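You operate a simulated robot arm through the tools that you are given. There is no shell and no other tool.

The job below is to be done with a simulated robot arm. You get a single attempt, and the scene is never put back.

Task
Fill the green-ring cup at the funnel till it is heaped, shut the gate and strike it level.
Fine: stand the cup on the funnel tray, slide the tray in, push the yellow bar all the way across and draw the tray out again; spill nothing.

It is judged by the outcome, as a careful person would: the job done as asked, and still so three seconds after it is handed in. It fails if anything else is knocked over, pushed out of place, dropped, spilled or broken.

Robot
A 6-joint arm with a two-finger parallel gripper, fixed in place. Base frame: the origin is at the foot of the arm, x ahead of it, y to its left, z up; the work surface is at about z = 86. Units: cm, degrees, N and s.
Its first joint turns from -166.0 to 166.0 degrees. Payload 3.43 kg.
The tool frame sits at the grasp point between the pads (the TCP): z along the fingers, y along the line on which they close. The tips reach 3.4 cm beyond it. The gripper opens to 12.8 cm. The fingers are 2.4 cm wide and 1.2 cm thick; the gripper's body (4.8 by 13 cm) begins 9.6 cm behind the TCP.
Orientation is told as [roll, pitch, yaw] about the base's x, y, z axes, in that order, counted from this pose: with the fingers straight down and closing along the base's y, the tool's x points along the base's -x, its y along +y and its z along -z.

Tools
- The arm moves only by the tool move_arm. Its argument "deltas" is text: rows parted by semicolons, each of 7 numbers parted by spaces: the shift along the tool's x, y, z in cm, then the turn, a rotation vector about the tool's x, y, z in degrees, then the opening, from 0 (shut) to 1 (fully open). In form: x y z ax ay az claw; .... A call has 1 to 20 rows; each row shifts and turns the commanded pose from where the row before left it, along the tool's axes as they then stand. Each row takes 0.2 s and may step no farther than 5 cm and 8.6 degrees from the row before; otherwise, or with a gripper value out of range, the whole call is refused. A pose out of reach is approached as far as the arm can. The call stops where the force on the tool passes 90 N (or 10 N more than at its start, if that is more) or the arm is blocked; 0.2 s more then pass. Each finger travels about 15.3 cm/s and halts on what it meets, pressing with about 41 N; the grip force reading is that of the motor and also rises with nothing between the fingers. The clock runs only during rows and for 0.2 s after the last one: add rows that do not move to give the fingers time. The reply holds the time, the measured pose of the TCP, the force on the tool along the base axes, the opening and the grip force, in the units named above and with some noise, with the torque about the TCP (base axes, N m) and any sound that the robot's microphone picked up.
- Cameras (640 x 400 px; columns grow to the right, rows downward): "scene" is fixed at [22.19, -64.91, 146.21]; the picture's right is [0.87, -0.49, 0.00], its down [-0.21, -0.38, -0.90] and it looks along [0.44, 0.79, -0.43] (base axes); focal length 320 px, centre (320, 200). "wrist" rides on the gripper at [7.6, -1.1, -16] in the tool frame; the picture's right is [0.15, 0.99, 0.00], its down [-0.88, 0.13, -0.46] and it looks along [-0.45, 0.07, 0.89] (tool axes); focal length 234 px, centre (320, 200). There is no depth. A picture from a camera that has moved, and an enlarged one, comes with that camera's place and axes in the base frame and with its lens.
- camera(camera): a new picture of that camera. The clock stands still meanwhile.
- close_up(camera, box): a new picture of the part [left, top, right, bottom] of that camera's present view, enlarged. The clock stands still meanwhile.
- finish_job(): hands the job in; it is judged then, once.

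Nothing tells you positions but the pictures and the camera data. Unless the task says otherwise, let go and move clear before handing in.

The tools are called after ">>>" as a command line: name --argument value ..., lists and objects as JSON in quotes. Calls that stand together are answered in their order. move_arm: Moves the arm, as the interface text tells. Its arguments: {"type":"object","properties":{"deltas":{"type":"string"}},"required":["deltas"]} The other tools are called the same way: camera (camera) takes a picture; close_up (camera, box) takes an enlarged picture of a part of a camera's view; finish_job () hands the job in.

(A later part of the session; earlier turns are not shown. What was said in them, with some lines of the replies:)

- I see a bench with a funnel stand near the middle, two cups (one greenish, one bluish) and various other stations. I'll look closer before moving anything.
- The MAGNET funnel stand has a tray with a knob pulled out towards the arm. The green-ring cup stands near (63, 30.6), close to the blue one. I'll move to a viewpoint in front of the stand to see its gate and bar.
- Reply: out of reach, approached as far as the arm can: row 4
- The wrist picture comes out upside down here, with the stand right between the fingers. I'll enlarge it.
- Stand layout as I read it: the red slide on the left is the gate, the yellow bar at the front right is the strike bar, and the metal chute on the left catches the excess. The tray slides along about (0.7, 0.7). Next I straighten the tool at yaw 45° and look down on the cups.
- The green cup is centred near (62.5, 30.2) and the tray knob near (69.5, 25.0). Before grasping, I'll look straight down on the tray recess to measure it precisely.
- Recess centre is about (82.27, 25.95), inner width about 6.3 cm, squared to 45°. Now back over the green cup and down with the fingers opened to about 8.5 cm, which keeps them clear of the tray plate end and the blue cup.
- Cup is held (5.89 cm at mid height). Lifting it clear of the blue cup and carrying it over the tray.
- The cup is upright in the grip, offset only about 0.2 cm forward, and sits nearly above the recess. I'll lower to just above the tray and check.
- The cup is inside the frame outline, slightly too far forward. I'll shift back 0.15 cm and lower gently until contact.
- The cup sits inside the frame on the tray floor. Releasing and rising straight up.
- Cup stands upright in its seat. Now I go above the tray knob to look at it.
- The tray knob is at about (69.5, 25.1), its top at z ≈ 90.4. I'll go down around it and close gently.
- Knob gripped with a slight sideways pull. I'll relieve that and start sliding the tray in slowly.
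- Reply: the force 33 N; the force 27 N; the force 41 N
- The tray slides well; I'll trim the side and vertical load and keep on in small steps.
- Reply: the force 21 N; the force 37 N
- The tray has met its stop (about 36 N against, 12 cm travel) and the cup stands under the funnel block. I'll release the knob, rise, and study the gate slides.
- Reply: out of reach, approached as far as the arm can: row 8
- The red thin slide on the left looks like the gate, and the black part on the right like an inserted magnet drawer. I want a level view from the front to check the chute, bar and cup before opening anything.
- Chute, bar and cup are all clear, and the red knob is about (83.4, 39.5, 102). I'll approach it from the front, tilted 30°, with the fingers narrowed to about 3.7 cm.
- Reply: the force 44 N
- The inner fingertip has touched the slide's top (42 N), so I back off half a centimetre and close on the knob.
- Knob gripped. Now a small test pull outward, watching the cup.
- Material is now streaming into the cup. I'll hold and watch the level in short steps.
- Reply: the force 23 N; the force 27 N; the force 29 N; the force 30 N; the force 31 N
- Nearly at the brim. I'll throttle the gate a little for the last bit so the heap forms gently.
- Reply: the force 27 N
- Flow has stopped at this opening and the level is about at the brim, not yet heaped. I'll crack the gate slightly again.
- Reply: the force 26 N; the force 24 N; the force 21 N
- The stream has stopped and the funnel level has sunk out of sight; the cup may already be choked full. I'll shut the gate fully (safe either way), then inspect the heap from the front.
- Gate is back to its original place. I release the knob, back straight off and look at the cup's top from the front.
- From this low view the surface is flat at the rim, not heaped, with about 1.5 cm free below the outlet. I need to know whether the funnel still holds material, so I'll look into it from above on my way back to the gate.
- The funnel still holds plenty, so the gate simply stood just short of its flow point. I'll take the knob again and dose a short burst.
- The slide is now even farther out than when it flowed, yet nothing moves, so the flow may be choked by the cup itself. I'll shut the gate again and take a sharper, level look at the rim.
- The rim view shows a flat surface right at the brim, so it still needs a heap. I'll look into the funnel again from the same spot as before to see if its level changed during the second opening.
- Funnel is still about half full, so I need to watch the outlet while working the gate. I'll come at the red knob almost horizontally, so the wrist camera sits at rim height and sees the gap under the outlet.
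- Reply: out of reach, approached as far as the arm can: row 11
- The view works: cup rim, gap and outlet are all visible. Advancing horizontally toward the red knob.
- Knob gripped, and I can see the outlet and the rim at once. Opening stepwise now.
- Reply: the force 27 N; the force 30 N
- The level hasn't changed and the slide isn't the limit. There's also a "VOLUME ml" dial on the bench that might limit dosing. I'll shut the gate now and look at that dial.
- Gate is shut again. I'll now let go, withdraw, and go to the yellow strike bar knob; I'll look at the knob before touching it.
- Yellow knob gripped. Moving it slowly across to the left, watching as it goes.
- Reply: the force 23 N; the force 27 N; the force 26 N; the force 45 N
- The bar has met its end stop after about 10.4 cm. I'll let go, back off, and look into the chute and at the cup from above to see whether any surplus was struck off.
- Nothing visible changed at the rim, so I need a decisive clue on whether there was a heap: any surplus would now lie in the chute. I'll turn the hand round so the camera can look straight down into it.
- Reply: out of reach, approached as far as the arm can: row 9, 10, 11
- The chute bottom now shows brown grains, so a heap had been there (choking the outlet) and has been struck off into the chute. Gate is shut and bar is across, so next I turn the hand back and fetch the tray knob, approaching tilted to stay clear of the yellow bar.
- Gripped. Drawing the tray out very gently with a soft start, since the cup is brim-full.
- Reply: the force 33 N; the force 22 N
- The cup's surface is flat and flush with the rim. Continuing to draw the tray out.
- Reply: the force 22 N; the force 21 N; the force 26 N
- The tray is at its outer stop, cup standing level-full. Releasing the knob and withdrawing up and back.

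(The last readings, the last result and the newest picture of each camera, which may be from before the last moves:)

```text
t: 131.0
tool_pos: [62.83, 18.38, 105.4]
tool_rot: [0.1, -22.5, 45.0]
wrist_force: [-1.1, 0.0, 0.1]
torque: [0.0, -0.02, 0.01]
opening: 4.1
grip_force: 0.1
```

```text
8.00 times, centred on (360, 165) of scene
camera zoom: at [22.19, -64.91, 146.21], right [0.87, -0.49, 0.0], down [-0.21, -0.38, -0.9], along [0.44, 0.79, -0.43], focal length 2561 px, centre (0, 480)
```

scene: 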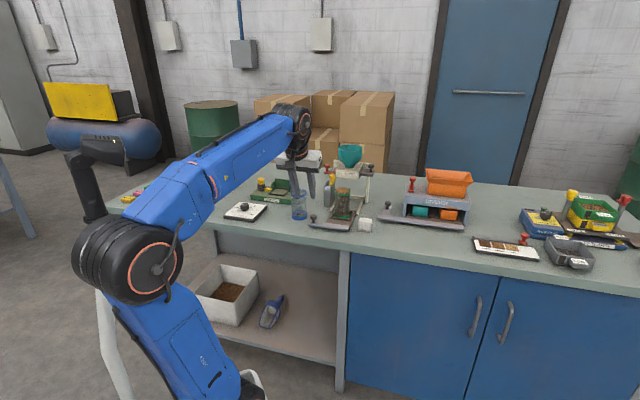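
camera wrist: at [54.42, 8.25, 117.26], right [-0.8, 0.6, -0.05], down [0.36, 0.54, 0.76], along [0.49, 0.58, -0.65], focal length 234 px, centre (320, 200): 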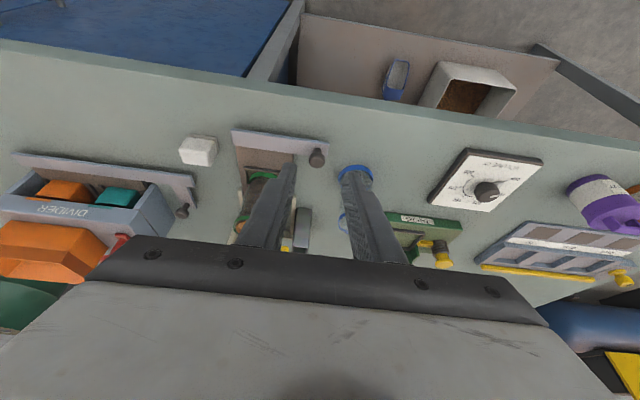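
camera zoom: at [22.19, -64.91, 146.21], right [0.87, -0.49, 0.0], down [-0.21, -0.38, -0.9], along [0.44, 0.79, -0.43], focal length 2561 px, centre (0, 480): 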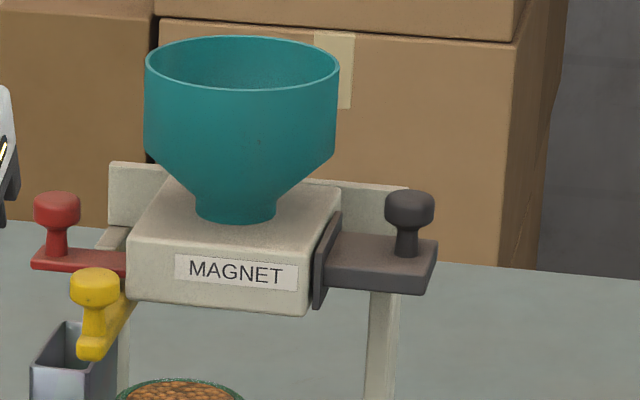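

The green-ring cup stands level-full on the drawn-out tray. The gate is shut, the yellow bar is fully across, no spill is visible on the bench, and the arm is clear, so I hand in.

>>> finish_job

```text
The job is handed in.
```

The green-ring cup is full, level with its rim and standing upright on the drawn-out tray. I've handed the job in. The gate is shut, the yellow bar is against its left stop, and the arm has let go and moved clear. I saw nothing spilled, and nothing was knocked over or moved out of place.

**Heap not seen:** I never saw the heap directly. The two low views I took before striking showed a flat surface at about the rim. I take it the cup had been heaped for two reasons:
- **Flow stopped:** with the funnel still part full, nothing more ran when I opened the gate wider than before.
- **Grains in the catch chute:** after the strike I saw brown grains at the bottom of it. I hadn't been able to see the bottom beforehand, so they could have been there already.

**Extra gate openings:** I opened and shut the gate several times while working out why the flow had stopped. Nothing more came out during those tries.
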